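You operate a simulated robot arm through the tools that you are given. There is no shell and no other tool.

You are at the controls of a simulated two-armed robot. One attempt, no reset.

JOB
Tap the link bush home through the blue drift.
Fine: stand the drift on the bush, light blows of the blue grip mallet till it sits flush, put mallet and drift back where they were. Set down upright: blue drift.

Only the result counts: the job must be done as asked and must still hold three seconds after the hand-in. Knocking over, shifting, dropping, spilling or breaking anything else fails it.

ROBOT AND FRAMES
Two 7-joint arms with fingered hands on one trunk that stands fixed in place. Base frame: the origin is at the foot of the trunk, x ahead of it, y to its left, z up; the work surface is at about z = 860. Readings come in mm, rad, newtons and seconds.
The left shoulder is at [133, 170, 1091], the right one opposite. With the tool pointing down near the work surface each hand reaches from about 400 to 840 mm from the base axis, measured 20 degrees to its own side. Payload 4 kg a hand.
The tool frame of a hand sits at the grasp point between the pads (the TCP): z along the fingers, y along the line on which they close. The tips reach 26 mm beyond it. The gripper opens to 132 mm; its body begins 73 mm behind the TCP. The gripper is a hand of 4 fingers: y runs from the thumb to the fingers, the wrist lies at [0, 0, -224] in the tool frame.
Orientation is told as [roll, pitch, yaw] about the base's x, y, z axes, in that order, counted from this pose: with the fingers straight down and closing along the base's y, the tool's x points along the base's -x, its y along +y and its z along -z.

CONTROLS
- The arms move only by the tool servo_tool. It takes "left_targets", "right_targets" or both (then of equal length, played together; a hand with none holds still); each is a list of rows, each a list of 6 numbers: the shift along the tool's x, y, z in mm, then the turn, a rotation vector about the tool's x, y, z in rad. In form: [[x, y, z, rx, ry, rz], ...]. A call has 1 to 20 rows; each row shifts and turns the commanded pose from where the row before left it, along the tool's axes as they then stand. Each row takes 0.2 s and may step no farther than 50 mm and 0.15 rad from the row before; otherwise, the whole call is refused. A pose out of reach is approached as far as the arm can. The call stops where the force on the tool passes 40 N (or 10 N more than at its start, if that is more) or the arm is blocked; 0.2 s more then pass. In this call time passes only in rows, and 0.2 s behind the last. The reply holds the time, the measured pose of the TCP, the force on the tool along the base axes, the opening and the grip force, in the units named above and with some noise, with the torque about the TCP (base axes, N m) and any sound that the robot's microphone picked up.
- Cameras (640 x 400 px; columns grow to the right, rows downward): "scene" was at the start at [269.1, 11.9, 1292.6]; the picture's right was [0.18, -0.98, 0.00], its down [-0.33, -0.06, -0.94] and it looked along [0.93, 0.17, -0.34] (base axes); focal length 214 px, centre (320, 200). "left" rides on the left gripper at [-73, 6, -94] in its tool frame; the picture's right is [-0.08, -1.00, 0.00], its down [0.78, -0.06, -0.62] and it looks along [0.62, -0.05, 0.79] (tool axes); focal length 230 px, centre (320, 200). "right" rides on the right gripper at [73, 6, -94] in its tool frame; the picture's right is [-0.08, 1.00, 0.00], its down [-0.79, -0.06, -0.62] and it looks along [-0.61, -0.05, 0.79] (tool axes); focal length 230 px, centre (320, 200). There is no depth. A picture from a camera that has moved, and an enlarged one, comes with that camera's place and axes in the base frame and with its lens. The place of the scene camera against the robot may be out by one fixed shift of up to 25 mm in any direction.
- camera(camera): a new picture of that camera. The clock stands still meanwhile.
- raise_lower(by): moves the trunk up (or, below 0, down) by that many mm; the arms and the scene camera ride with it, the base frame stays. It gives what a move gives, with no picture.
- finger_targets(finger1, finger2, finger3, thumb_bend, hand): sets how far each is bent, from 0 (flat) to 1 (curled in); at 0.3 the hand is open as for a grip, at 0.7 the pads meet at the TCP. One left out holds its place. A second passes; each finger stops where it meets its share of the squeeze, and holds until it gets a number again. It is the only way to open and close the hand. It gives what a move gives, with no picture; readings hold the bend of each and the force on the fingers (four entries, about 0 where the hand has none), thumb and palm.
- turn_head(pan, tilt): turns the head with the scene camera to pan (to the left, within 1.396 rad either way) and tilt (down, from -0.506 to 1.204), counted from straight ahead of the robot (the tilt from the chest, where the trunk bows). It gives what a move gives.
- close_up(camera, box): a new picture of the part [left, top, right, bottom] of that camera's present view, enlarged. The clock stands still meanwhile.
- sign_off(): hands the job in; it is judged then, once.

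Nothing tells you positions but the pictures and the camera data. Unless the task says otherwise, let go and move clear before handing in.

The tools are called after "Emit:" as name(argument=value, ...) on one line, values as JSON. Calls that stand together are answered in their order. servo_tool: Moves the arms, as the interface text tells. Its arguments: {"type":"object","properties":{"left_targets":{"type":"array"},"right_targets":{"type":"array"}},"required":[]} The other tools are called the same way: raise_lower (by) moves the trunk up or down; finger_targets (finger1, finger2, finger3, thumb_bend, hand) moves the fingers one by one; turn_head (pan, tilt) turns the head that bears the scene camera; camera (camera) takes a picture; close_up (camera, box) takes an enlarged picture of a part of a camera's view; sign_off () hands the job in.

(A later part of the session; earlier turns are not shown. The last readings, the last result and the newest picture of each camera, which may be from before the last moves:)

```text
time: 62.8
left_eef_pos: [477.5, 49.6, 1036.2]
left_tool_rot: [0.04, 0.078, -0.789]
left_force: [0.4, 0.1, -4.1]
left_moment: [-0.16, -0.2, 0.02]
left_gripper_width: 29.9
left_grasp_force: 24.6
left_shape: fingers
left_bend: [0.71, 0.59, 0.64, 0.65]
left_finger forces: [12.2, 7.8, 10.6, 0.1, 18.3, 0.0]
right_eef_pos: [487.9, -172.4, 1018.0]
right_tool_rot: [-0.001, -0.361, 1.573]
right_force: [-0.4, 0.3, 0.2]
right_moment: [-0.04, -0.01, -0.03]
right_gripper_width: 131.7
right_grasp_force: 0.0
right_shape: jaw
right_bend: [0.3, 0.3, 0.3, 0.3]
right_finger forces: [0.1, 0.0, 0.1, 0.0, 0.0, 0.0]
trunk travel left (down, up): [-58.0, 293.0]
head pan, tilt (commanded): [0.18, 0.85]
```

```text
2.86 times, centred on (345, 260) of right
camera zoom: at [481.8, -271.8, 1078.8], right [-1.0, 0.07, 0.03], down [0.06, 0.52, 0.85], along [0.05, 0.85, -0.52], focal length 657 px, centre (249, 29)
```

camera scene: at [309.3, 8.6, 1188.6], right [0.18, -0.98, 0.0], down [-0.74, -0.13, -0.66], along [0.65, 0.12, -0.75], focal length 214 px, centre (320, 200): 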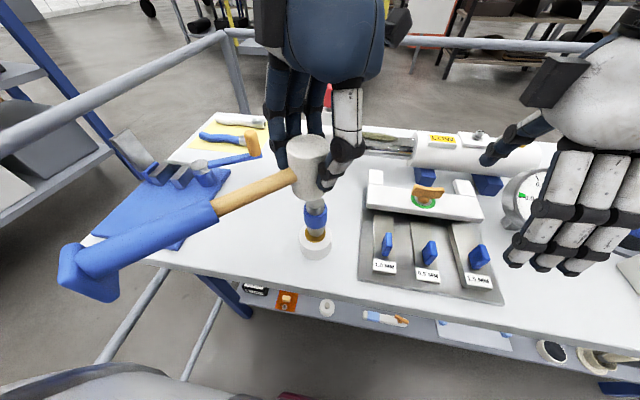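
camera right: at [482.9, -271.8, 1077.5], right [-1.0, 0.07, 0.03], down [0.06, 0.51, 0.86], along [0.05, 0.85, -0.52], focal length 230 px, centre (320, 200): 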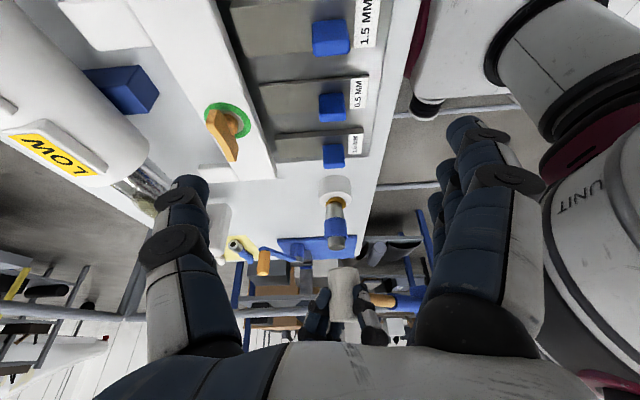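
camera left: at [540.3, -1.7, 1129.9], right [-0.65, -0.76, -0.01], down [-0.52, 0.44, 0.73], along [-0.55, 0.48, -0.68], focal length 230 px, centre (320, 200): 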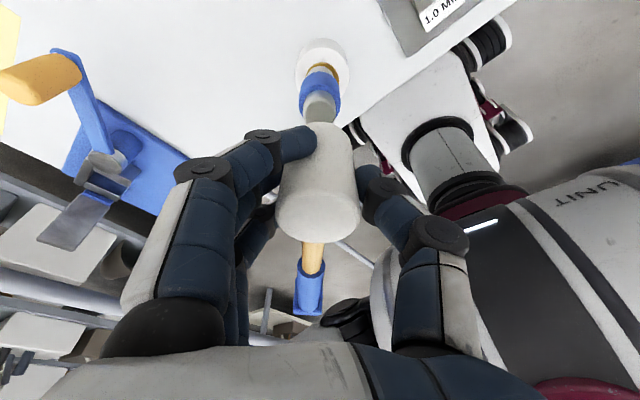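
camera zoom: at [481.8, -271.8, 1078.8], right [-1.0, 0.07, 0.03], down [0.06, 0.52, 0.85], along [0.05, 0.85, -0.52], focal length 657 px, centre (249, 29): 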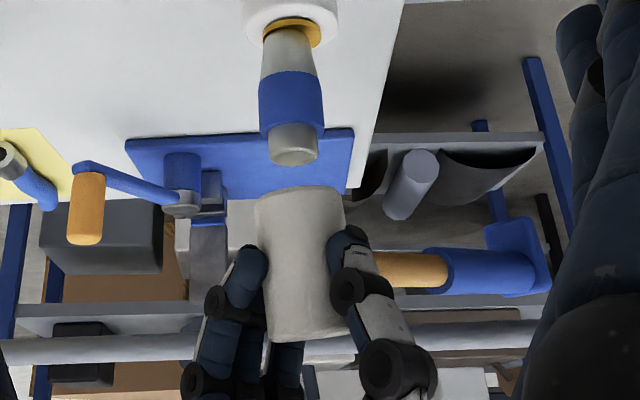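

The blow worked: the bush went down a good 3 mm and nothing else moved. I'll look closely to see whether the flange is already seated.

Emit:
close_up(camera="right", box=[326, 182, 352, 204])

Emit:
close_up(camera="scene", box=[300, 220, 340, 260])

Emit:
close_up(camera="left", box=[280, 20, 370, 110])

```text
16.00 times, centred on (339, 193) of right
camera zoom: at [481.8, -271.8, 1078.8], right [-1.0, 0.07, 0.03], down [0.06, 0.52, 0.85], along [0.05, 0.85, -0.52], focal length 3681 px, centre (16, 312)
```

zoom: 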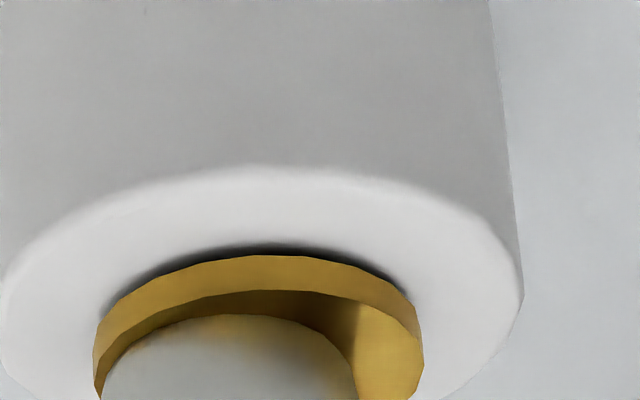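

```text
10.00 times, centred on (320, 240) of scene
camera zoom: at [308.6, 8.9, 1188.9], right [0.18, -0.98, 0.0], down [-0.74, -0.13, -0.66], along [0.65, 0.12, -0.75], focal length 2145 px, centre (320, -200)
```

zoom: 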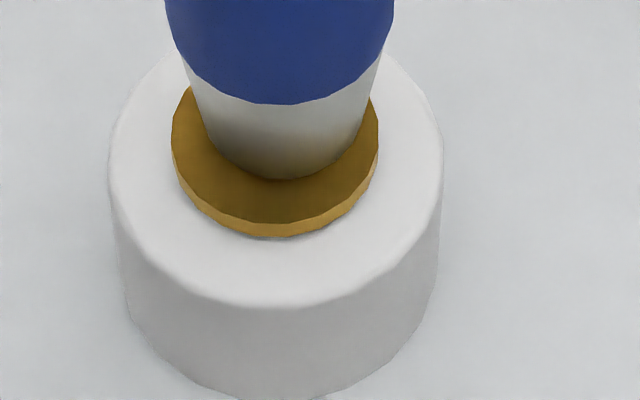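

```text
4.44 times, centred on (325, 65) of left
camera zoom: at [535.0, -5.4, 1122.1], right [-0.65, -0.75, -0.05], down [-0.58, 0.46, 0.67], along [-0.49, 0.47, -0.74], focal length 1022 px, centre (298, 800)
```

zoom: 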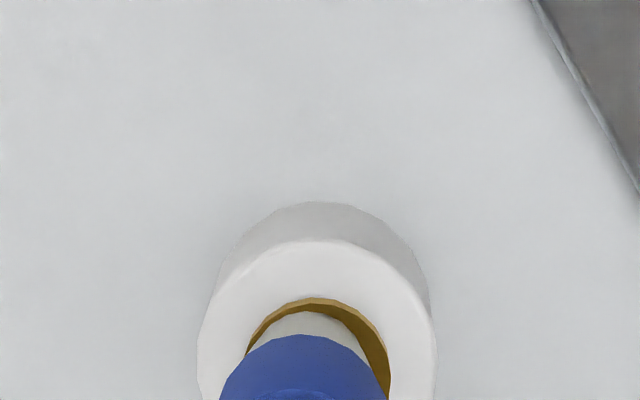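

There still seems to be a gap of about 1–2 mm under the flange. I'll give a second blow at the same light speed, ending 4 mm lower to follow the drift.

Emit:
servo_tool(left_targets=[[0.5, 0.2, -6, 0, 0, 0], [-2.3, -1.2, 30, 0, 0, 0], [1.9, 1.0, -25, 0, 0, 0]])

Emit:
close_up(camera="right", box=[326, 182, 352, 204])

Emit:
close_up(camera="right", box=[300, 190, 390, 330])

Emit:
close_up(camera="scene", box=[300, 220, 340, 260])

```text
time: 63.6
left_eef_pos: [478.9, 50.0, 1037.5]
left_tool_rot: [0.04, 0.076, -0.788]
left_force: [-0.3, 0.3, -3.3]
left_moment: [-0.19, -0.19, 0.01]
left_gripper_width: 29.9
left_grasp_force: 25.0
left_shape: fingers
left_bend: [0.71, 0.59, 0.64, 0.65]
left_finger forces: [12.0, 7.8, 10.9, 0.0, 18.4, 0.0]
right_eef_pos: [487.9, -171.4, 1018.2]
right_tool_rot: [-0.002, -0.361, 1.572]
right_force: [0.1, -1.0, 1.0]
right_moment: [-0.01, 0.02, 0.01]
right_gripper_width: 131.7
right_grasp_force: 0.1
right_shape: jaw
right_bend: [0.3, 0.3, 0.3, 0.3]
right_finger forces: [0.0, 0.0, 0.0, 0.0, 0.0, 0.0]
trunk travel left (down, up): [-58.0, 293.0]
head pan, tilt (commanded): [0.18, 0.85]
```

```text
16.00 times, centred on (339, 193) of right
camera zoom: at [481.7, -271.7, 1078.9], right [-1.0, 0.07, 0.03], down [0.06, 0.52, 0.85], along [0.05, 0.85, -0.52], focal length 3681 px, centre (16, 312)
```

zoom: 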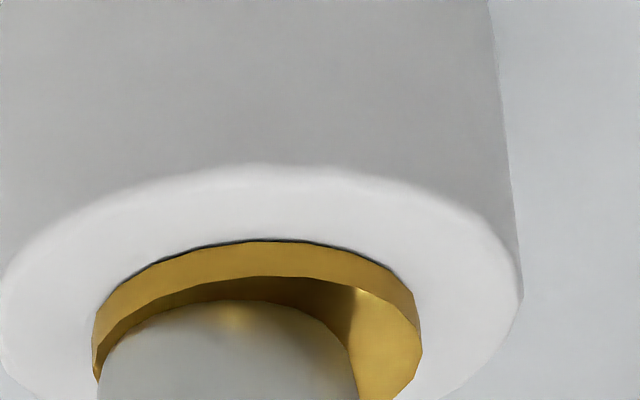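

```text
2.86 times, centred on (345, 260) of right
camera zoom: at [481.7, -271.7, 1078.9], right [-1.0, 0.07, 0.03], down [0.06, 0.52, 0.85], along [0.05, 0.85, -0.52], focal length 657 px, centre (249, 29)
```

zoom: 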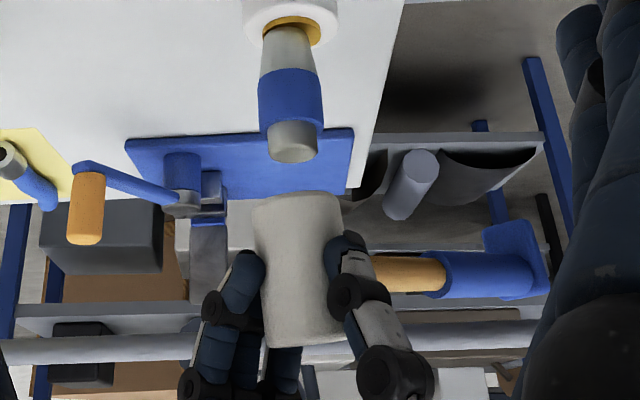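

```text
10.00 times, centred on (320, 240) of scene
camera zoom: at [308.5, 8.9, 1188.9], right [0.18, -0.98, 0.0], down [-0.74, -0.13, -0.66], along [0.65, 0.12, -0.75], focal length 2145 px, centre (320, -200)
```

zoom: 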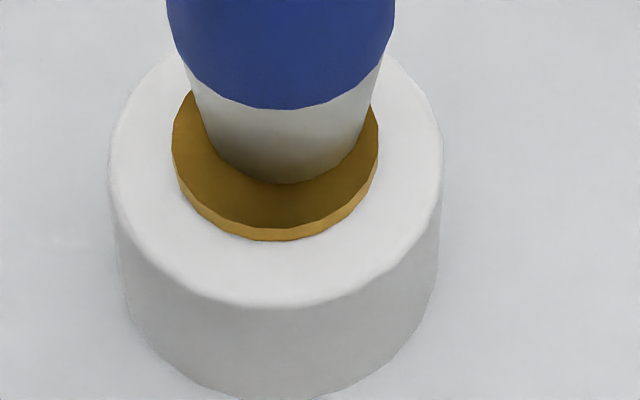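

The dark gap under the flange is gone and its lower edge meets the block. I'll take a maximum zoom on the interface to be sure before putting anything away.

Emit:
close_up(camera="right", box=[331, 186, 345, 195])

Emit:
close_up(camera="scene", box=[308, 236, 328, 248])

```text
16.00 times, centred on (338, 190) of right
camera zoom: at [481.7, -271.7, 1078.9], right [-1.0, 0.07, 0.03], down [0.06, 0.52, 0.85], along [0.05, 0.85, -0.52], focal length 3681 px, centre (32, 352)
```

zoom: 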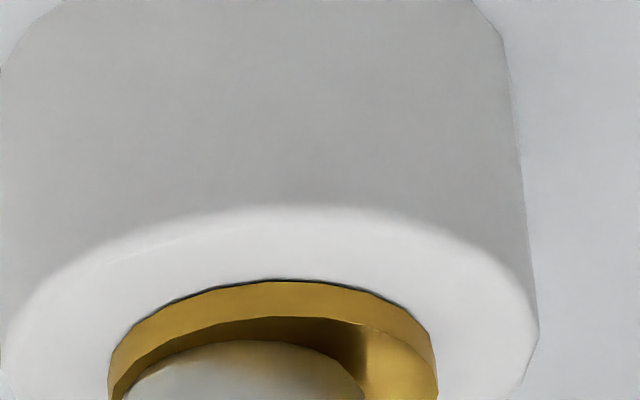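

```text
16.00 times, centred on (318, 242) of scene
camera zoom: at [308.5, 8.9, 1188.9], right [0.18, -0.98, 0.0], down [-0.74, -0.13, -0.66], along [0.65, 0.12, -0.75], focal length 3432 px, centre (352, -472)
```

zoom: 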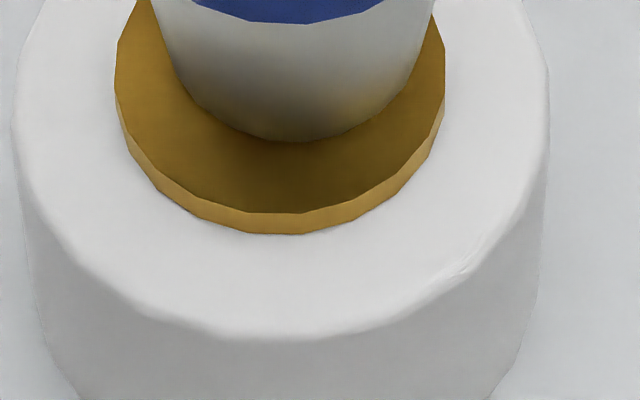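

A hairline, perhaps 0.3 mm, still shows under the flange. One more equally light tap will confirm it's home.

Emit:
servo_tool(left_targets=[[0.3, 0.2, -4, 0, 0, 0], [-2.3, -1.2, 30, 0, 0, 0], [2.0, 1.0, -26, 0, 0, 0]])

Emit:
close_up(camera="right", box=[331, 186, 345, 195])

Emit:
close_up(camera="right", box=[300, 190, 390, 330])

Emit:
close_up(camera="scene", box=[308, 236, 328, 248])

```text
time: 64.4
left_eef_pos: [479.6, 48.5, 1036.3]
left_tool_rot: [0.041, 0.077, -0.787]
left_force: [-0.6, 0.4, -4.9]
left_moment: [-0.19, -0.19, 0.02]
left_gripper_width: 29.9
left_grasp_force: 25.2
left_shape: fingers
left_bend: [0.71, 0.59, 0.63, 0.65]
left_finger forces: [12.3, 7.9, 11.1, 0.0, 18.3, 0.1]
right_eef_pos: [487.0, -171.2, 1016.7]
right_tool_rot: [-0.001, -0.361, 1.573]
right_force: [-0.3, 0.1, -0.4]
right_moment: [0.01, 0.0, 0.02]
right_gripper_width: 131.7
right_grasp_force: 0.1
right_shape: jaw
right_bend: [0.3, 0.3, 0.3, 0.3]
right_finger forces: [0.1, 0.0, 0.0, 0.0, 0.0, 0.1]
trunk travel left (down, up): [-58.0, 293.0]
head pan, tilt (commanded): [0.18, 0.85]
```

```text
16.00 times, centred on (338, 190) of right
camera zoom: at [481.8, -271.8, 1078.7], right [-1.0, 0.07, 0.03], down [0.06, 0.52, 0.85], along [0.05, 0.85, -0.52], focal length 3681 px, centre (32, 352)
```

zoom: 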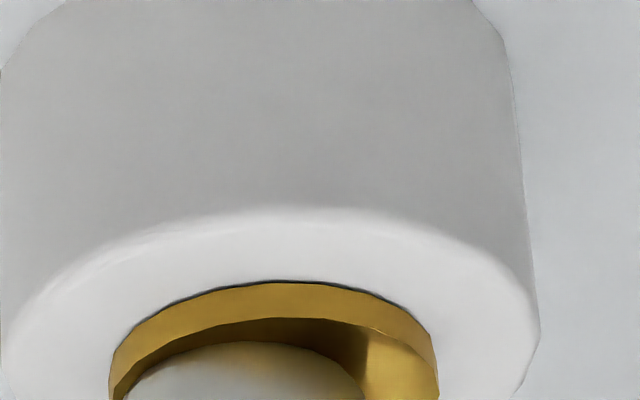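

```text
2.86 times, centred on (345, 260) of right
camera zoom: at [481.8, -271.8, 1078.7], right [-1.0, 0.07, 0.03], down [0.06, 0.52, 0.85], along [0.05, 0.85, -0.52], focal length 657 px, centre (249, 29)
```

zoom: 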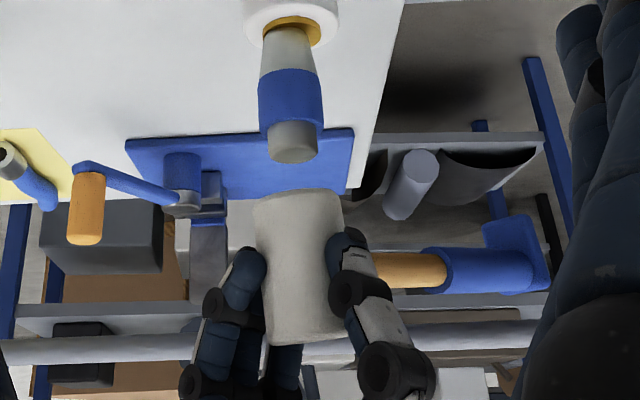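

```text
16.00 times, centred on (318, 242) of scene
camera zoom: at [308.7, 8.9, 1188.9], right [0.18, -0.98, 0.0], down [-0.74, -0.13, -0.66], along [0.65, 0.12, -0.75], focal length 3432 px, centre (352, -472)
```

zoom: 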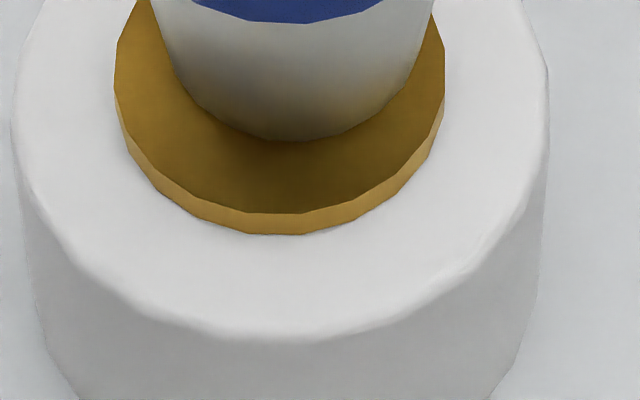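

Emit:
servo_tool(left_targets=[[-1.4, -0.7, 18, 0, 0, 0], [-0.3, -0.2, 4, 0, 0, 0], [-0.3, -0.2, 4, 0, 0, 0]])

Emit:
close_up(camera="right", box=[310, 200, 380, 300])

```text
time: 65.2
left_eef_pos: [476.4, 48.0, 1011.5]
left_tool_rot: [0.043, 0.073, -0.789]
left_force: [0.2, -0.9, 23.4]
left_moment: [0.07, 0.03, 0.0]
left_gripper_width: 29.7
left_grasp_force: 24.9
left_shape: fingers
left_bend: [0.71, 0.59, 0.66, 0.65]
left_finger forces: [8.2, 8.9, 11.4, 0.0, 21.7, 0.0]
right_eef_pos: [485.8, -172.2, 1019.1]
right_tool_rot: [-0.004, -0.36, 1.574]
right_force: [0.2, -0.4, 0.1]
right_moment: [-0.01, 0.02, 0.0]
right_gripper_width: 132.0
right_grasp_force: 0.1
right_shape: jaw
right_bend: [0.3, 0.3, 0.3, 0.3]
right_finger forces: [0.1, 0.1, 0.0, 0.1, 0.0, 0.0]
trunk travel left (down, up): [-58.0, 293.0]
head pan, tilt (commanded): [0.18, 0.85]
```

```text
4.00 times, centred on (345, 250) of right
camera zoom: at [480.9, -271.9, 1079.9], right [-1.0, 0.07, 0.02], down [0.06, 0.52, 0.85], along [0.05, 0.85, -0.52], focal length 920 px, centre (220, 0)
```

zoom: 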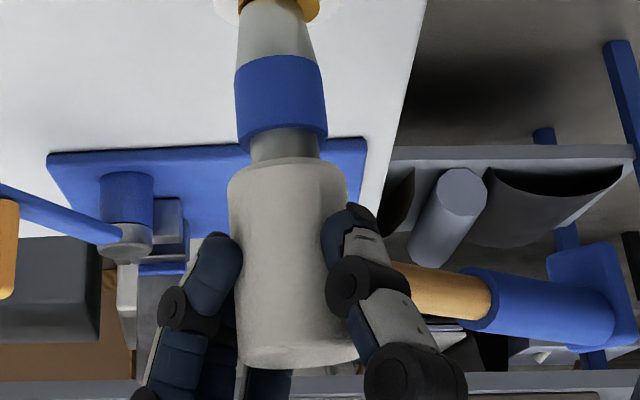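

The static check shows the drift now stops 5.4 mm lower than at the start and doesn't give further, so the bush is home. I'll lift the mallet clear and carry it back along the same path.

Emit:
servo_tool(left_targets=[[0.8, 0.4, -10, 0, 0, 0], [1.3, 0.7, -17, 0, 0, 0], [1.3, 0.7, -17, 0, 0, 0], [5.6, 44.5, 0.4, 0, 0, 0], [5.6, 44.5, 0.4, 0, 0, 0], [5.6, 44.5, 0.4, 0, 0, 0]])

Emit:
camera(camera="scene")

Emit:
close_up(camera="right", box=[290, 150, 410, 330])

```text
time: 66.6
left_eef_pos: [564.3, 156.6, 1058.0]
left_tool_rot: [0.037, 0.078, -0.789]
left_force: [-0.5, -0.3, -3.6]
left_moment: [-0.17, -0.21, -0.05]
left_gripper_width: 29.9
left_grasp_force: 24.6
left_shape: fingers
left_bend: [0.71, 0.59, 0.64, 0.65]
left_finger forces: [11.8, 7.8, 11.0, 0.0, 18.2, 0.2]
right_eef_pos: [488.8, -170.5, 1016.8]
right_tool_rot: [0.002, -0.361, 1.572]
right_force: [0.4, -0.1, -0.5]
right_moment: [0.02, 0.0, -0.02]
right_gripper_width: 132.0
right_grasp_force: 0.1
right_shape: jaw
right_bend: [0.3, 0.3, 0.3, 0.3]
right_finger forces: [0.0, 0.1, 0.1, 0.0, 0.0, 0.0]
trunk travel left (down, up): [-58.0, 293.0]
head pan, tilt (commanded): [0.18, 0.85]
```

```text
taken
camera scene: at [310.2, 9.2, 1188.1], right [0.18, -0.98, 0.0], down [-0.74, -0.13, -0.66], along [0.65, 0.12, -0.75], focal length 214 px, centre (320, 200)
```

scene: 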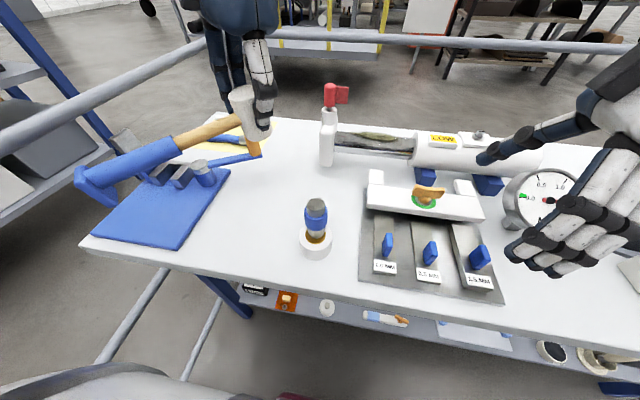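

```text
2.22 times, centred on (350, 240) of right
camera zoom: at [483.2, -271.4, 1077.5], right [-1.0, 0.07, 0.03], down [0.06, 0.52, 0.85], along [0.05, 0.85, -0.52], focal length 511 px, centre (253, 111)
```

zoom: 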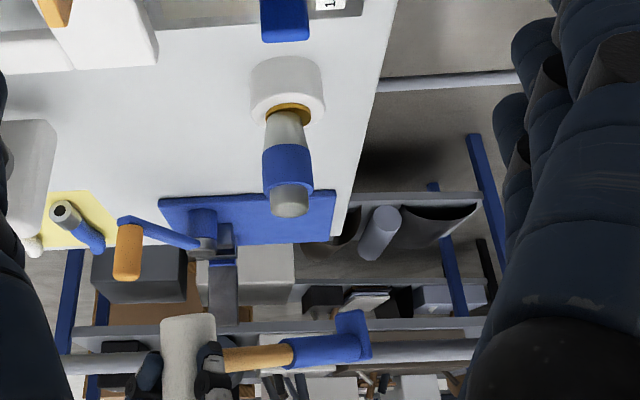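

The drift is still standing on the seated bush. Next I'll unwind the yaw while moving outward toward the mallet's place.

Emit:
servo_tool(left_targets=[[-11.3, 11.4, -0.4, 0.0103, 0.0052, -0.1306], [-12.7, 9.8, -0.6, 0.0103, 0.0052, -0.1306], [-13.8, 8.0, -0.8, 0.0103, 0.0052, -0.1306], [-14.8, 6.2, -0.9, 0.0103, 0.0052, -0.1306], [-15.4, 4.2, -1.0, 0.0103, 0.0052, -0.1306], [-15.9, 2.1, -1.2, 0.0103, 0.0052, -0.1306]])

Emit:
camera(camera="scene")

Emit:
camera(camera="left")

```text
time: 68.0
left_eef_pos: [658.9, 155.4, 1059.9]
left_tool_rot: [0.038, 0.08, -0.001]
left_force: [0.2, -0.7, -4.5]
left_moment: [0.02, -0.23, 0.01]
left_gripper_width: 30.1
left_grasp_force: 25.2
left_shape: fingers
left_bend: [0.71, 0.59, 0.64, 0.65]
left_finger forces: [11.9, 7.6, 11.1, 0.1, 18.4, 0.1]
right_eef_pos: [487.6, -172.3, 1016.7]
right_tool_rot: [0.002, -0.361, 1.571]
right_force: [-1.3, 0.8, -0.5]
right_moment: [0.03, 0.01, -0.02]
right_gripper_width: 131.9
right_grasp_force: 0.1
right_shape: jaw
right_bend: [0.3, 0.3, 0.3, 0.3]
right_finger forces: [0.1, 0.1, 0.1, 0.0, 0.1, 0.0]
trunk travel left (down, up): [-58.0, 293.0]
head pan, tilt (commanded): [0.18, 0.85]
```

```text
taken
camera scene: at [310.1, 8.9, 1188.2], right [0.18, -0.98, 0.0], down [-0.74, -0.13, -0.66], along [0.65, 0.12, -0.75], focal length 214 px, centre (320, 200)
```

scene: 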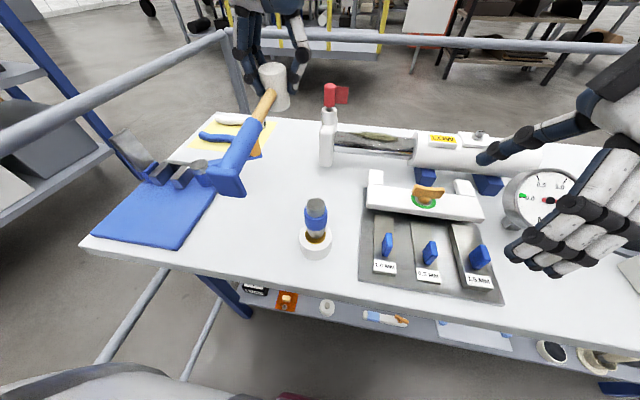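

```text
taken
camera left: at [739.9, 158.4, 1145.5], right [0.07, -1.0, -0.04], down [-0.73, -0.08, 0.67], along [-0.68, -0.02, -0.74], focal length 230 px, centre (320, 200)
```

left: 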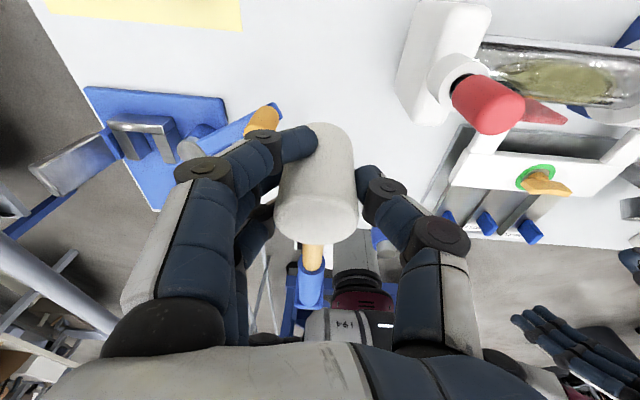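

Emit:
servo_tool(left_targets=[[-2, -1, 25, 0, 0, 0], [-2, -1, 25, 0, 0, 0], [-40, 0, -3.2, 0, 0, 0], [-40, 0, -3.2, 0, 0, 0], [-30, 0, -2.4, 0, 0, 0], [-24, 0, -1.9, 0, 0, 0]])

Emit:
camera(camera="left")

Emit:
close_up(camera="scene", box=[220, 60, 380, 200])

```text
time: 69.4
left_eef_pos: [781.8, 158.9, 1004.2]
left_tool_rot: [0.039, 0.079, -0.003]
left_force: [-0.2, 0.0, -5.0]
left_moment: [-0.04, -0.24, 0.03]
left_gripper_width: 29.9
left_grasp_force: 23.4
left_shape: fingers
left_bend: [0.71, 0.59, 0.63, 0.65]
left_finger forces: [10.9, 8.0, 10.7, 0.0, 18.3, 0.0]
left hand out of reach, approached as far as the arm can: row 6
right_eef_pos: [488.1, -169.9, 1016.2]
right_tool_rot: [0.002, -0.361, 1.573]
right_force: [0.6, -0.2, 0.2]
right_moment: [-0.01, -0.01, -0.03]
right_gripper_width: 132.0
right_grasp_force: 0.0
right_shape: jaw
right_bend: [0.3, 0.3, 0.3, 0.3]
right_finger forces: [0.0, 0.1, 0.0, 0.0, 0.0, 0.0]
trunk travel left (down, up): [-58.0, 293.0]
head pan, tilt (commanded): [0.18, 0.85]
```

```text
taken
camera left: at [861.4, 161.2, 1091.5], right [0.07, -1.0, -0.04], down [-0.73, -0.08, 0.68], along [-0.68, -0.02, -0.74], focal length 230 px, centre (320, 200)
```

left: 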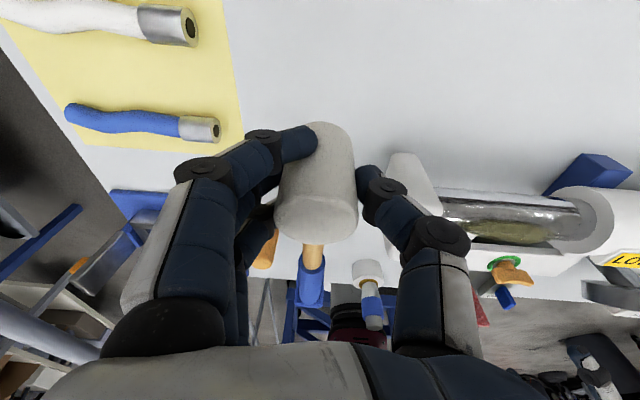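

```text
2.86 times, centred on (300, 130) of scene
camera zoom: at [309.9, 10.4, 1188.2], right [0.18, -0.98, 0.0], down [-0.74, -0.14, -0.66], along [0.65, 0.12, -0.75], focal length 613 px, centre (377, 400)
```

zoom: 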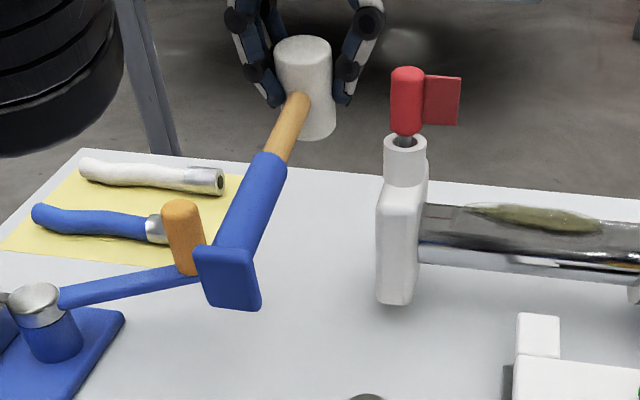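

Emit:
servo_tool(left_targets=[[0, -12, -0.5, 0, 0, 0], [0, -11.5, -0.5, 0, 0, 0], [-1.6, -0.8, 20, 0, 0, 0], [-1.6, -0.8, 20, 0, 0, 0], [-9.5, -0.6, 14, 0, 0, 0], [-4, 0, -0.3, 0, 0, 0]])

Emit:
camera(camera="left")

Emit:
close_up(camera="scene", box=[220, 60, 380, 200])

```text
time: 70.8
left_eef_pos: [791.5, 131.2, 952.7]
left_tool_rot: [0.038, 0.079, -0.002]
left_force: [0.5, -0.3, -3.6]
left_moment: [-0.04, -0.24, 0.04]
left_gripper_width: 30.1
left_grasp_force: 23.7
left_shape: fingers
left_bend: [0.71, 0.59, 0.63, 0.65]
left_finger forces: [10.9, 7.8, 10.6, 0.1, 18.5, 0.0]
left hand out of reach, approached as far as the arm can: row 2, 3, 4, 6
right_eef_pos: [488.0, -171.4, 1017.3]
right_tool_rot: [0.001, -0.362, 1.573]
right_force: [0.2, 0.2, 0.6]
right_moment: [0.0, 0.02, 0.01]
right_gripper_width: 131.9
right_grasp_force: 0.1
right_shape: jaw
right_bend: [0.3, 0.3, 0.3, 0.3]
right_finger forces: [0.1, 0.1, 0.1, 0.0, 0.1, 0.0]
trunk travel left (down, up): [-58.0, 293.0]
head pan, tilt (commanded): [0.18, 0.85]
```

```text
taken
camera left: at [870.7, 133.7, 1040.0], right [0.07, -1.0, -0.04], down [-0.73, -0.08, 0.67], along [-0.68, -0.02, -0.74], focal length 230 px, centre (320, 200)
```

left: 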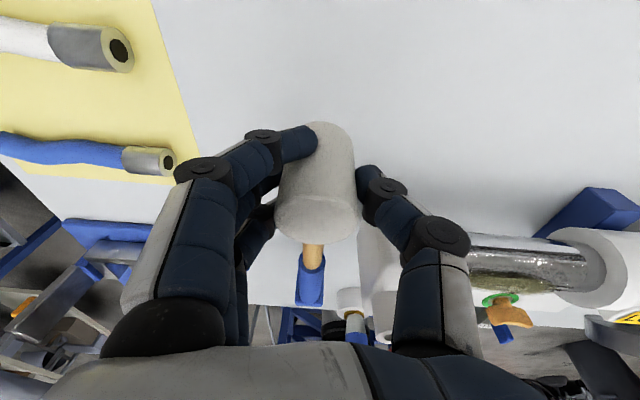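

```text
2.86 times, centred on (300, 130) of scene
camera zoom: at [309.7, 9.2, 1188.4], right [0.18, -0.98, 0.0], down [-0.74, -0.13, -0.66], along [0.65, 0.12, -0.75], focal length 613 px, centre (377, 400)
```

zoom: 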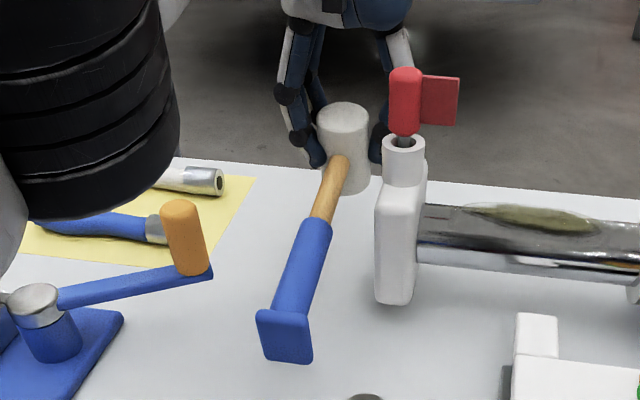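

Emit:
servo_tool(left_targets=[[-1.4, 2, 15, 0, 0, 0], [-1.4, 2, 15, 0, 0, 0], [-1.5, 0, 4, 0, 0, 0]])

Emit:
camera(camera="left")

Emit:
close_up(camera="scene", box=[220, 60, 380, 200])

Emit:
close_up(camera="left", box=[260, 110, 380, 340])

```text
time: 71.6
left_eef_pos: [792.1, 136.6, 920.3]
left_tool_rot: [0.039, 0.081, -0.002]
left_force: [0.2, 1.3, -3.1]
left_moment: [-0.06, 0.02, 0.02]
left_gripper_width: 29.8
left_grasp_force: 21.2
left_shape: fingers
left_bend: [0.71, 0.59, 0.64, 0.65]
left_finger forces: [6.1, 8.1, 9.7, 0.0, 18.3, 0.0]
right_eef_pos: [488.3, -172.3, 1017.0]
right_tool_rot: [0.002, -0.361, 1.573]
right_force: [0.4, -0.1, 0.3]
right_moment: [0.04, 0.02, 0.02]
right_gripper_width: 131.8
right_grasp_force: 0.1
right_shape: jaw
right_bend: [0.3, 0.3, 0.3, 0.3]
right_finger forces: [0.0, 0.0, 0.0, 0.0, 0.1, 0.1]
trunk travel left (down, up): [-58.0, 293.0]
head pan, tilt (commanded): [0.18, 0.85]
```

```text
taken
camera left: at [872.0, 138.8, 1006.8], right [0.07, -1.0, -0.04], down [-0.73, -0.08, 0.67], along [-0.68, -0.02, -0.74], focal length 230 px, centre (320, 200)
```

left: 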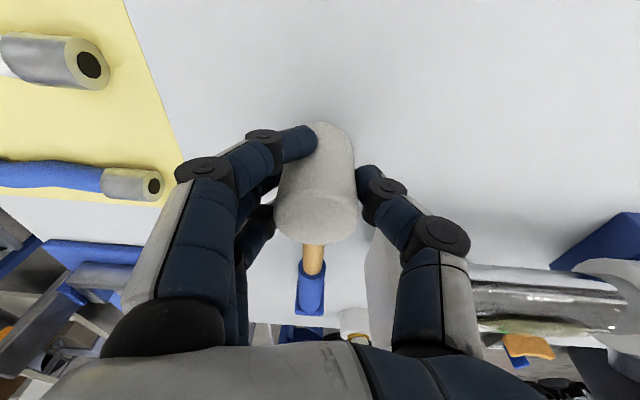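

```text
2.86 times, centred on (300, 130) of scene
camera zoom: at [309.9, 8.8, 1188.3], right [0.18, -0.98, 0.0], down [-0.74, -0.13, -0.66], along [0.65, 0.12, -0.75], focal length 613 px, centre (377, 400)
```

zoom: 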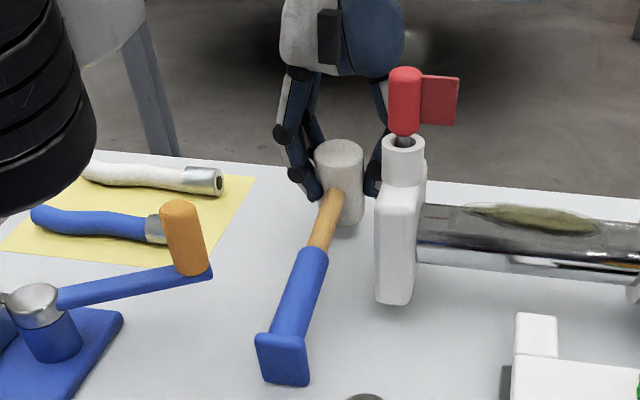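

```text
1.74 times, centred on (320, 225) of left
camera zoom: at [872.0, 138.8, 1006.8], right [0.07, -1.0, -0.04], down [-0.73, -0.08, 0.67], along [-0.68, -0.02, -0.74], focal length 400 px, centre (320, 156)
```

zoom: 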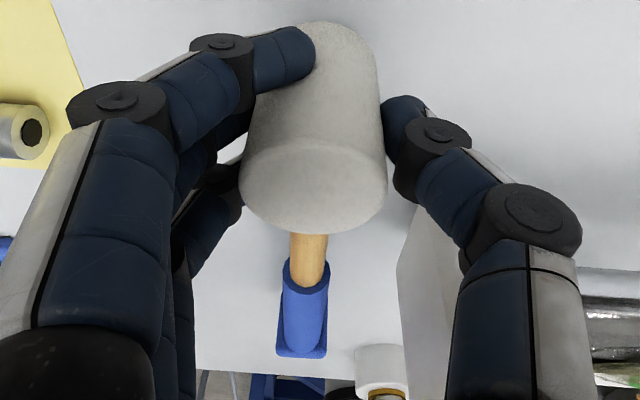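

The moment shows the butt has already touched the bench while the head is still about 13 mm up. I'll keep lowering gently so the mallet levels itself onto the bench, watching forces.

Emit:
servo_tool(left_targets=[[-0.3, -0.2, 4, 0, 0, 0], [-0.3, -0.2, 4, 0, 0, 0]])

Emit:
close_up(camera="left", box=[260, 110, 380, 340])

Emit:
close_up(camera="scene", box=[250, 90, 350, 210])

```text
time: 72.2
left_eef_pos: [791.7, 136.9, 911.2]
left_tool_rot: [0.038, 0.078, -0.001]
left_force: [1.6, 0.9, -3.3]
left_moment: [-0.03, 0.09, -0.05]
left_gripper_width: 29.8
left_grasp_force: 20.9
left_shape: fingers
left_bend: [0.7, 0.59, 0.65, 0.65]
left_finger forces: [6.0, 8.0, 9.6, 0.0, 18.5, 0.0]
right_eef_pos: [488.7, -172.1, 1017.6]
right_tool_rot: [0.002, -0.362, 1.574]
right_force: [-0.1, 0.3, 0.4]
right_moment: [-0.01, 0.05, 0.0]
right_gripper_width: 132.0
right_grasp_force: 0.2
right_shape: jaw
right_bend: [0.3, 0.3, 0.3, 0.3]
right_finger forces: [0.0, 0.1, 0.1, 0.0, 0.1, 0.0]
trunk travel left (down, up): [-58.0, 293.0]
head pan, tilt (commanded): [0.18, 0.85]
```

```text
1.74 times, centred on (320, 225) of left
camera zoom: at [871.9, 138.9, 998.6], right [0.07, -1.0, -0.04], down [-0.73, -0.08, 0.67], along [-0.68, -0.02, -0.74], focal length 400 px, centre (320, 156)
```

zoom: 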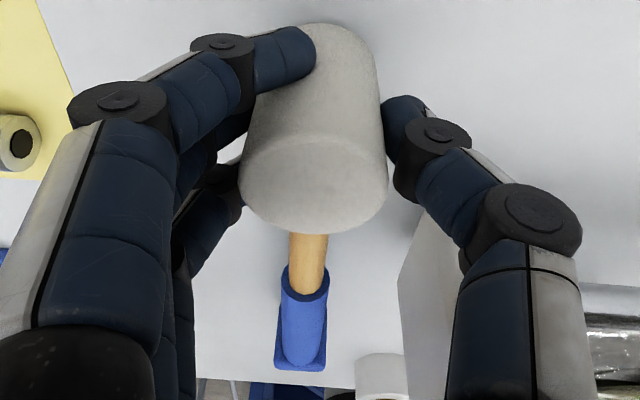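

```text
3.33 times, centred on (300, 150) of scene
camera zoom: at [309.9, 9.0, 1188.3], right [0.18, -0.98, 0.0], down [-0.74, -0.13, -0.66], along [0.65, 0.12, -0.75], focal length 715 px, centre (387, 367)
```

zoom: 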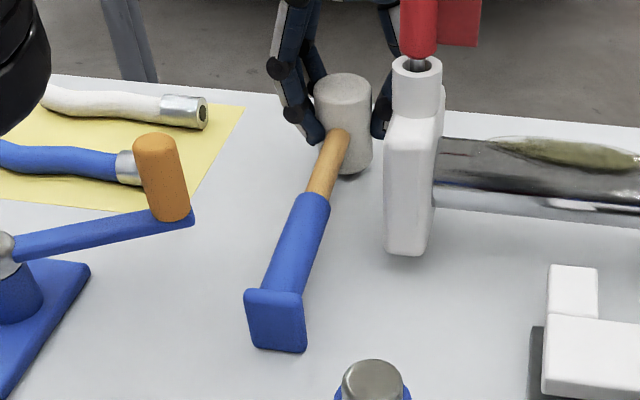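

Emit:
servo_tool(left_targets=[[-0.2, -0.1, 2, 0, 0, 0], [-0.2, -0.1, 2, 0, 0, 0]])

Emit:
servo_tool(left_targets=[[-0.2, -0.1, 2, 0, 0, 0]])

Emit:
close_up(camera="left", box=[260, 110, 380, 340])

Emit:
close_up(camera="scene", box=[250, 90, 350, 210])

```text
time: 72.8
left_eef_pos: [792.5, 136.2, 909.6]
left_tool_rot: [0.039, 0.079, -0.002]
left_force: [2.6, 0.4, -3.2]
left_moment: [0.02, 0.11, 0.01]
left_gripper_width: 29.8
left_grasp_force: 20.7
left_shape: fingers
left_bend: [0.7, 0.59, 0.65, 0.65]
left_finger forces: [5.6, 8.0, 9.6, 0.1, 18.3, 0.0]
right_eef_pos: [488.7, -171.2, 1017.4]
right_tool_rot: [0.001, -0.361, 1.573]
right_force: [-0.1, -0.6, -0.5]
right_moment: [0.01, 0.0, -0.01]
right_gripper_width: 132.0
right_grasp_force: 0.1
right_shape: jaw
right_bend: [0.3, 0.3, 0.3, 0.3]
right_finger forces: [0.0, 0.0, 0.0, 0.0, 0.0, 0.0]
trunk travel left (down, up): [-58.0, 293.0]
head pan, tilt (commanded): [0.18, 0.85]
```

```text
time: 73.2
left_eef_pos: [791.9, 137.9, 905.0]
left_tool_rot: [0.038, 0.08, -0.002]
left_force: [1.9, 0.3, -3.8]
left_moment: [-0.03, 0.14, -0.02]
left_gripper_width: 29.7
left_grasp_force: 20.5
left_shape: fingers
left_bend: [0.7, 0.59, 0.65, 0.65]
left_finger forces: [5.7, 8.0, 9.7, 0.0, 18.5, 0.1]
right_eef_pos: [488.5, -172.0, 1016.7]
right_tool_rot: [0.001, -0.361, 1.573]
right_force: [0.6, 0.8, -0.4]
right_moment: [-0.01, 0.02, 0.01]
right_gripper_width: 131.9
right_grasp_force: 0.0
right_shape: jaw
right_bend: [0.3, 0.3, 0.3, 0.3]
right_finger forces: [0.1, 0.0, 0.0, 0.1, 0.0, 0.0]
trunk travel left (down, up): [-58.0, 293.0]
head pan, tilt (commanded): [0.18, 0.85]
```

```text
1.74 times, centred on (320, 225) of left
camera zoom: at [871.9, 139.3, 992.5], right [0.07, -1.0, -0.04], down [-0.73, -0.08, 0.67], along [-0.68, -0.02, -0.74], focal length 400 px, centre (320, 156)
```

zoom: 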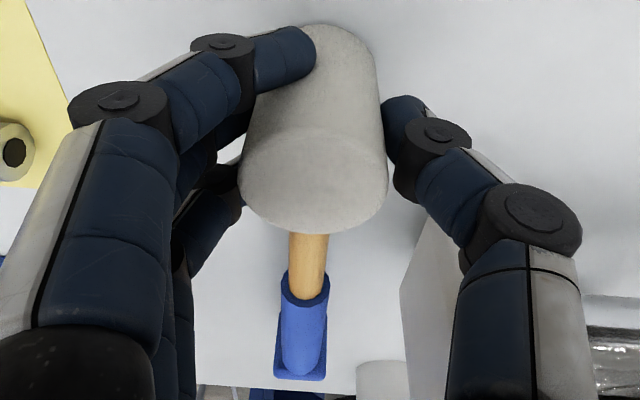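

```text
3.33 times, centred on (300, 150) of scene
camera zoom: at [310.0, 8.9, 1188.2], right [0.18, -0.98, 0.0], down [-0.74, -0.13, -0.66], along [0.65, 0.12, -0.75], focal length 715 px, centre (387, 367)
```

zoom: 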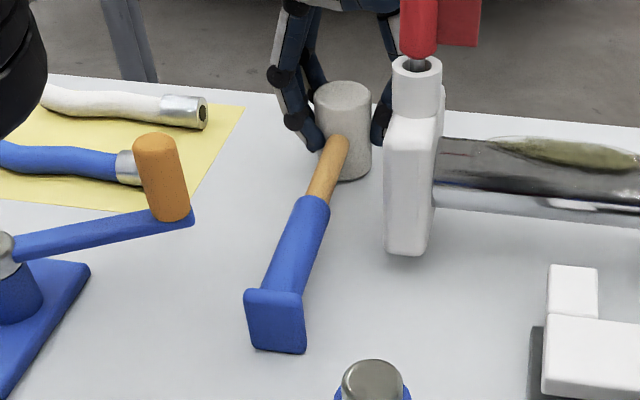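

Emit:
servo_tool(left_targets=[[-0.1, -0.1, 1.5, 0, 0, 0]])

Emit:
servo_tool(left_targets=[[-0.1, -0.1, 1.5, 0, 0, 0]])

Emit:
servo_tool(left_targets=[[-0.1, -0.1, 1.5, 0, 0, 0]])

Emit:
close_up(camera="scene", box=[250, 90, 350, 210])

```text
time: 73.6
left_eef_pos: [791.5, 137.2, 904.9]
left_tool_rot: [0.04, 0.081, -0.003]
left_force: [2.8, 0.0, -2.2]
left_moment: [-0.03, 0.13, -0.02]
left_gripper_width: 29.9
left_grasp_force: 20.5
left_shape: fingers
left_bend: [0.7, 0.59, 0.65, 0.65]
left_finger forces: [5.6, 8.0, 9.6, 0.0, 18.4, 0.0]
right_eef_pos: [487.8, -172.3, 1015.8]
right_tool_rot: [0.003, -0.362, 1.571]
right_force: [1.1, -0.3, -0.8]
right_moment: [0.04, 0.0, -0.01]
right_gripper_width: 131.7
right_grasp_force: 0.1
right_shape: jaw
right_bend: [0.3, 0.3, 0.3, 0.3]
right_finger forces: [0.0, 0.1, 0.0, 0.0, 0.1, 0.0]
trunk travel left (down, up): [-58.0, 293.0]
head pan, tilt (commanded): [0.18, 0.85]
```

```text
time: 74.0
left_eef_pos: [792.2, 136.6, 902.0]
left_tool_rot: [0.038, 0.077, -0.002]
left_force: [2.8, 0.7, -0.6]
left_moment: [-0.02, 0.13, -0.02]
left_gripper_width: 29.6
left_grasp_force: 20.8
left_shape: fingers
left_bend: [0.7, 0.59, 0.65, 0.65]
left_finger forces: [6.4, 8.2, 9.5, 0.0, 18.0, 0.0]
right_eef_pos: [487.1, -172.0, 1016.7]
right_tool_rot: [0.0, -0.36, 1.571]
right_force: [0.0, 0.3, -0.5]
right_moment: [0.01, -0.01, -0.02]
right_gripper_width: 131.8
right_grasp_force: 0.0
right_shape: jaw
right_bend: [0.3, 0.3, 0.3, 0.3]
right_finger forces: [0.1, 0.0, 0.1, 0.1, 0.0, 0.1]
trunk travel left (down, up): [-58.0, 293.0]
head pan, tilt (commanded): [0.18, 0.85]
```

```text
time: 74.4
left_eef_pos: [790.4, 137.3, 903.3]
left_tool_rot: [0.039, 0.076, -0.002]
left_force: [4.6, 1.5, 5.1]
left_moment: [-0.02, 0.06, -0.05]
left_gripper_width: 29.4
left_grasp_force: 22.2
left_shape: fingers
left_bend: [0.7, 0.59, 0.66, 0.65]
left_finger forces: [7.7, 8.6, 9.6, 0.0, 18.4, 0.0]
right_eef_pos: [487.3, -171.1, 1016.9]
right_tool_rot: [-0.001, -0.363, 1.573]
right_force: [-0.4, -0.9, -1.1]
right_moment: [-0.01, 0.03, 0.03]
right_gripper_width: 131.8
right_grasp_force: 0.2
right_shape: jaw
right_bend: [0.3, 0.3, 0.3, 0.3]
right_finger forces: [0.0, 0.0, 0.0, 0.0, 0.0, 0.0]
trunk travel left (down, up): [-58.0, 293.0]
head pan, tilt (commanded): [0.18, 0.85]
```

```text
3.33 times, centred on (300, 150) of scene
camera zoom: at [309.1, 8.9, 1188.7], right [0.18, -0.98, 0.0], down [-0.74, -0.13, -0.66], along [0.65, 0.12, -0.75], focal length 715 px, centre (387, 367)
```

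zoom: 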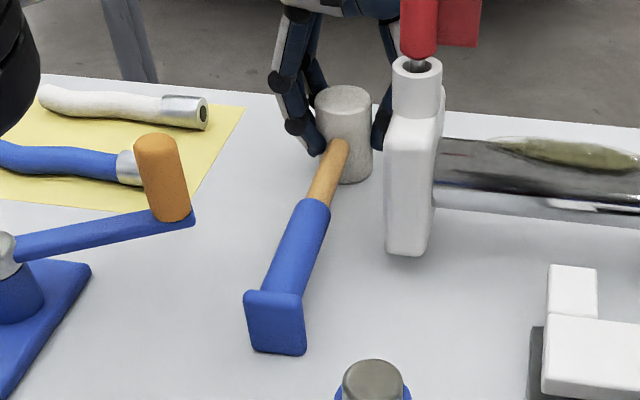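

The head has touched down (about +5 N). Against my earlier reference picture the mallet is within about 3 mm of its original spot. I'll nudge it 2.5 mm right, then open the hand evenly.

Emit:
servo_tool(left_targets=[[0.1, -2.5, -1.2, 0, 0, 0]])

Emit:
finger_targets(hand="left", finger1=0.6, finger2=0.62, finger3=0.6, thumb_bend=0.61)

Emit:
finger_targets(hand="left", finger1=0.47, finger2=0.47, finger3=0.47, thumb_bend=0.47)

Emit:
camera(camera="left")

Emit:
close_up(camera="scene", box=[220, 60, 380, 200])

```text
time: 74.8
left_eef_pos: [790.4, 133.5, 902.6]
left_tool_rot: [0.036, 0.08, -0.001]
left_force: [1.1, 2.6, 2.5]
left_moment: [-0.04, 0.18, -0.1]
left_gripper_width: 29.7
left_grasp_force: 21.4
left_shape: fingers
left_bend: [0.7, 0.58, 0.66, 0.65]
left_finger forces: [7.0, 9.0, 9.9, 0.0, 18.1, 0.0]
right_eef_pos: [487.7, -171.0, 1015.8]
right_tool_rot: [0.001, -0.361, 1.574]
right_force: [-0.8, 0.5, -0.7]
right_moment: [0.01, -0.02, 0.0]
right_gripper_width: 132.0
right_grasp_force: 0.1
right_shape: jaw
right_bend: [0.3, 0.3, 0.3, 0.3]
right_finger forces: [0.0, 0.0, 0.0, 0.0, 0.0, 0.1]
trunk travel left (down, up): [-58.0, 293.0]
head pan, tilt (commanded): [0.18, 0.85]
```

```text
time: 75.8
left_eef_pos: [789.3, 133.9, 904.5]
left_tool_rot: [0.038, 0.079, -0.002]
left_force: [0.8, 0.5, 3.8]
left_moment: [-0.02, 0.0, -0.02]
left_gripper_width: 40.8
left_grasp_force: 4.2
left_shape: fingers
left_bend: [0.6, 0.57, 0.6, 0.6]
left_finger forces: [0.0, 4.2, 0.2, 0.0, 3.8, 0.0]
right_eef_pos: [487.6, -170.8, 1016.5]
right_tool_rot: [0.001, -0.36, 1.573]
right_force: [0.0, -0.6, 0.2]
right_moment: [-0.02, 0.0, -0.01]
right_gripper_width: 132.0
right_grasp_force: 0.1
right_shape: jaw
right_bend: [0.3, 0.3, 0.3, 0.3]
right_finger forces: [0.0, 0.1, 0.0, 0.0, 0.0, 0.0]
trunk travel left (down, up): [-58.0, 293.0]
head pan, tilt (commanded): [0.18, 0.85]
```

```text
time: 76.8
left_eef_pos: [790.2, 133.9, 902.9]
left_tool_rot: [0.039, 0.08, -0.002]
left_force: [0.9, 0.3, 1.0]
left_moment: [-0.02, -0.04, 0.0]
left_gripper_width: 79.8
left_grasp_force: 0.1
left_shape: fingers
left_bend: [0.47, 0.47, 0.47, 0.47]
left_finger forces: [0.1, 0.1, 0.0, 0.0, 0.0, 0.0]
right_eef_pos: [486.9, -172.6, 1017.1]
right_tool_rot: [0.001, -0.361, 1.572]
right_force: [0.4, -0.3, 0.5]
right_moment: [0.0, 0.04, 0.03]
right_gripper_width: 132.0
right_grasp_force: 0.1
right_shape: jaw
right_bend: [0.3, 0.3, 0.3, 0.3]
right_finger forces: [0.0, 0.1, 0.1, 0.1, 0.0, 0.0]
trunk travel left (down, up): [-58.0, 293.0]
head pan, tilt (commanded): [0.18, 0.85]
```

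```text
taken
camera left: at [870.6, 136.2, 989.9], right [0.07, -1.0, -0.04], down [-0.73, -0.08, 0.67], along [-0.68, -0.02, -0.74], focal length 230 px, centre (320, 200)
```

left: 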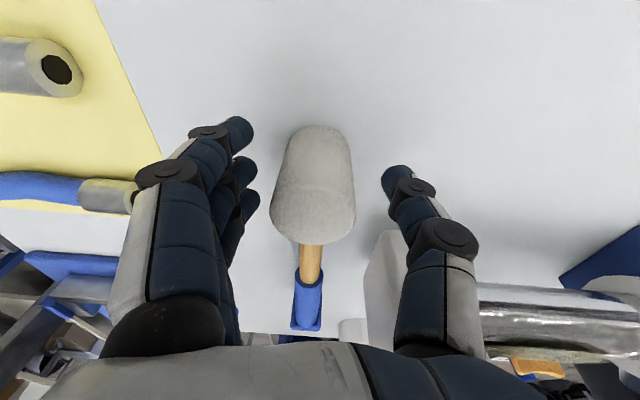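

```text
2.86 times, centred on (300, 130) of scene
camera zoom: at [309.5, 8.9, 1188.4], right [0.18, -0.98, 0.0], down [-0.74, -0.13, -0.66], along [0.65, 0.12, -0.75], focal length 613 px, centre (377, 400)
```

zoom: 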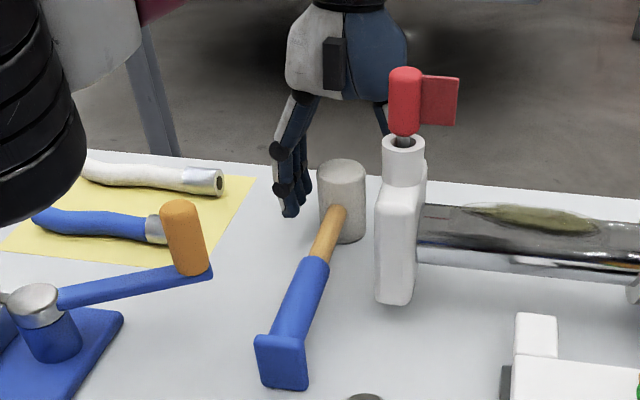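

The mallet is back on its head and butt within a couple of mm of where it started. I'll withdraw the hand straight up, straightening the tool as it rises.

Emit:
servo_tool(left_targets=[[1.0, 0.5, -12, 0, -0.03, 0], [0.8, 0.4, -15, 0, -0.03, 0], [0.3, 0.3, -18, 0.02, -0.02, 0], [0, 0.2, -25, 0.018, 0, 0], [0, 0, -30, 0, 0, 0]])

Emit:
camera(camera="left")

Emit:
close_up(camera="scene", box=[220, 60, 380, 200])

```text
time: 78.0
left_eef_pos: [792.3, 134.1, 1003.9]
left_tool_rot: [-0.001, -0.001, -0.006]
left_force: [0.3, 0.8, 1.4]
left_moment: [-0.02, 0.0, 0.01]
left_gripper_width: 79.8
left_grasp_force: 0.0
left_shape: fingers
left_bend: [0.47, 0.47, 0.47, 0.47]
left_finger forces: [0.1, 0.1, 0.1, 0.0, 0.0, 0.0]
right_eef_pos: [486.9, -170.8, 1017.9]
right_tool_rot: [0.001, -0.363, 1.572]
right_force: [0.5, -0.5, -0.3]
right_moment: [-0.02, -0.02, 0.04]
right_gripper_width: 132.0
right_grasp_force: 0.2
right_shape: jaw
right_bend: [0.3, 0.3, 0.3, 0.3]
right_finger forces: [0.0, 0.0, 0.0, 0.1, 0.0, 0.0]
trunk travel left (down, up): [-58.0, 293.0]
head pan, tilt (commanded): [0.18, 0.85]
```

```text
taken
camera left: at [863.8, 139.1, 1096.6], right [0.07, -1.0, 0.0], down [-0.79, -0.06, 0.62], along [-0.61, -0.04, -0.79], focal length 230 px, centre (320, 200)
```

left: 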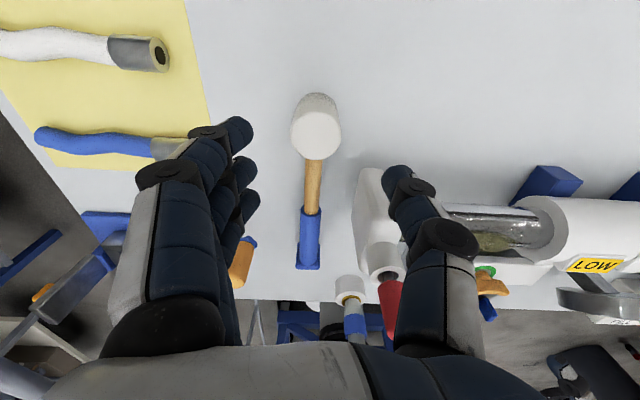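

```text
2.86 times, centred on (300, 130) of scene
camera zoom: at [308.9, 8.6, 1188.7], right [0.18, -0.98, 0.0], down [-0.74, -0.13, -0.66], along [0.65, 0.12, -0.75], focal length 613 px, centre (377, 400)
```

zoom: 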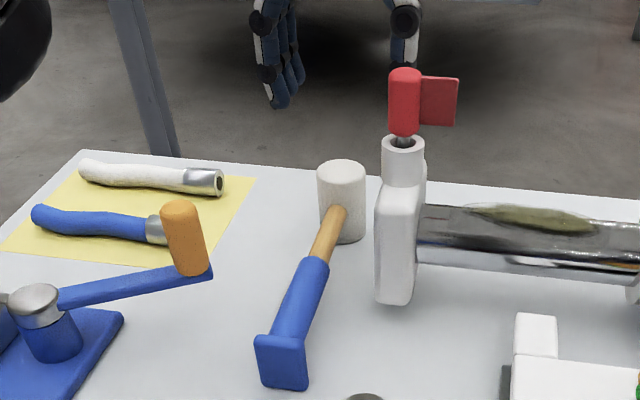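

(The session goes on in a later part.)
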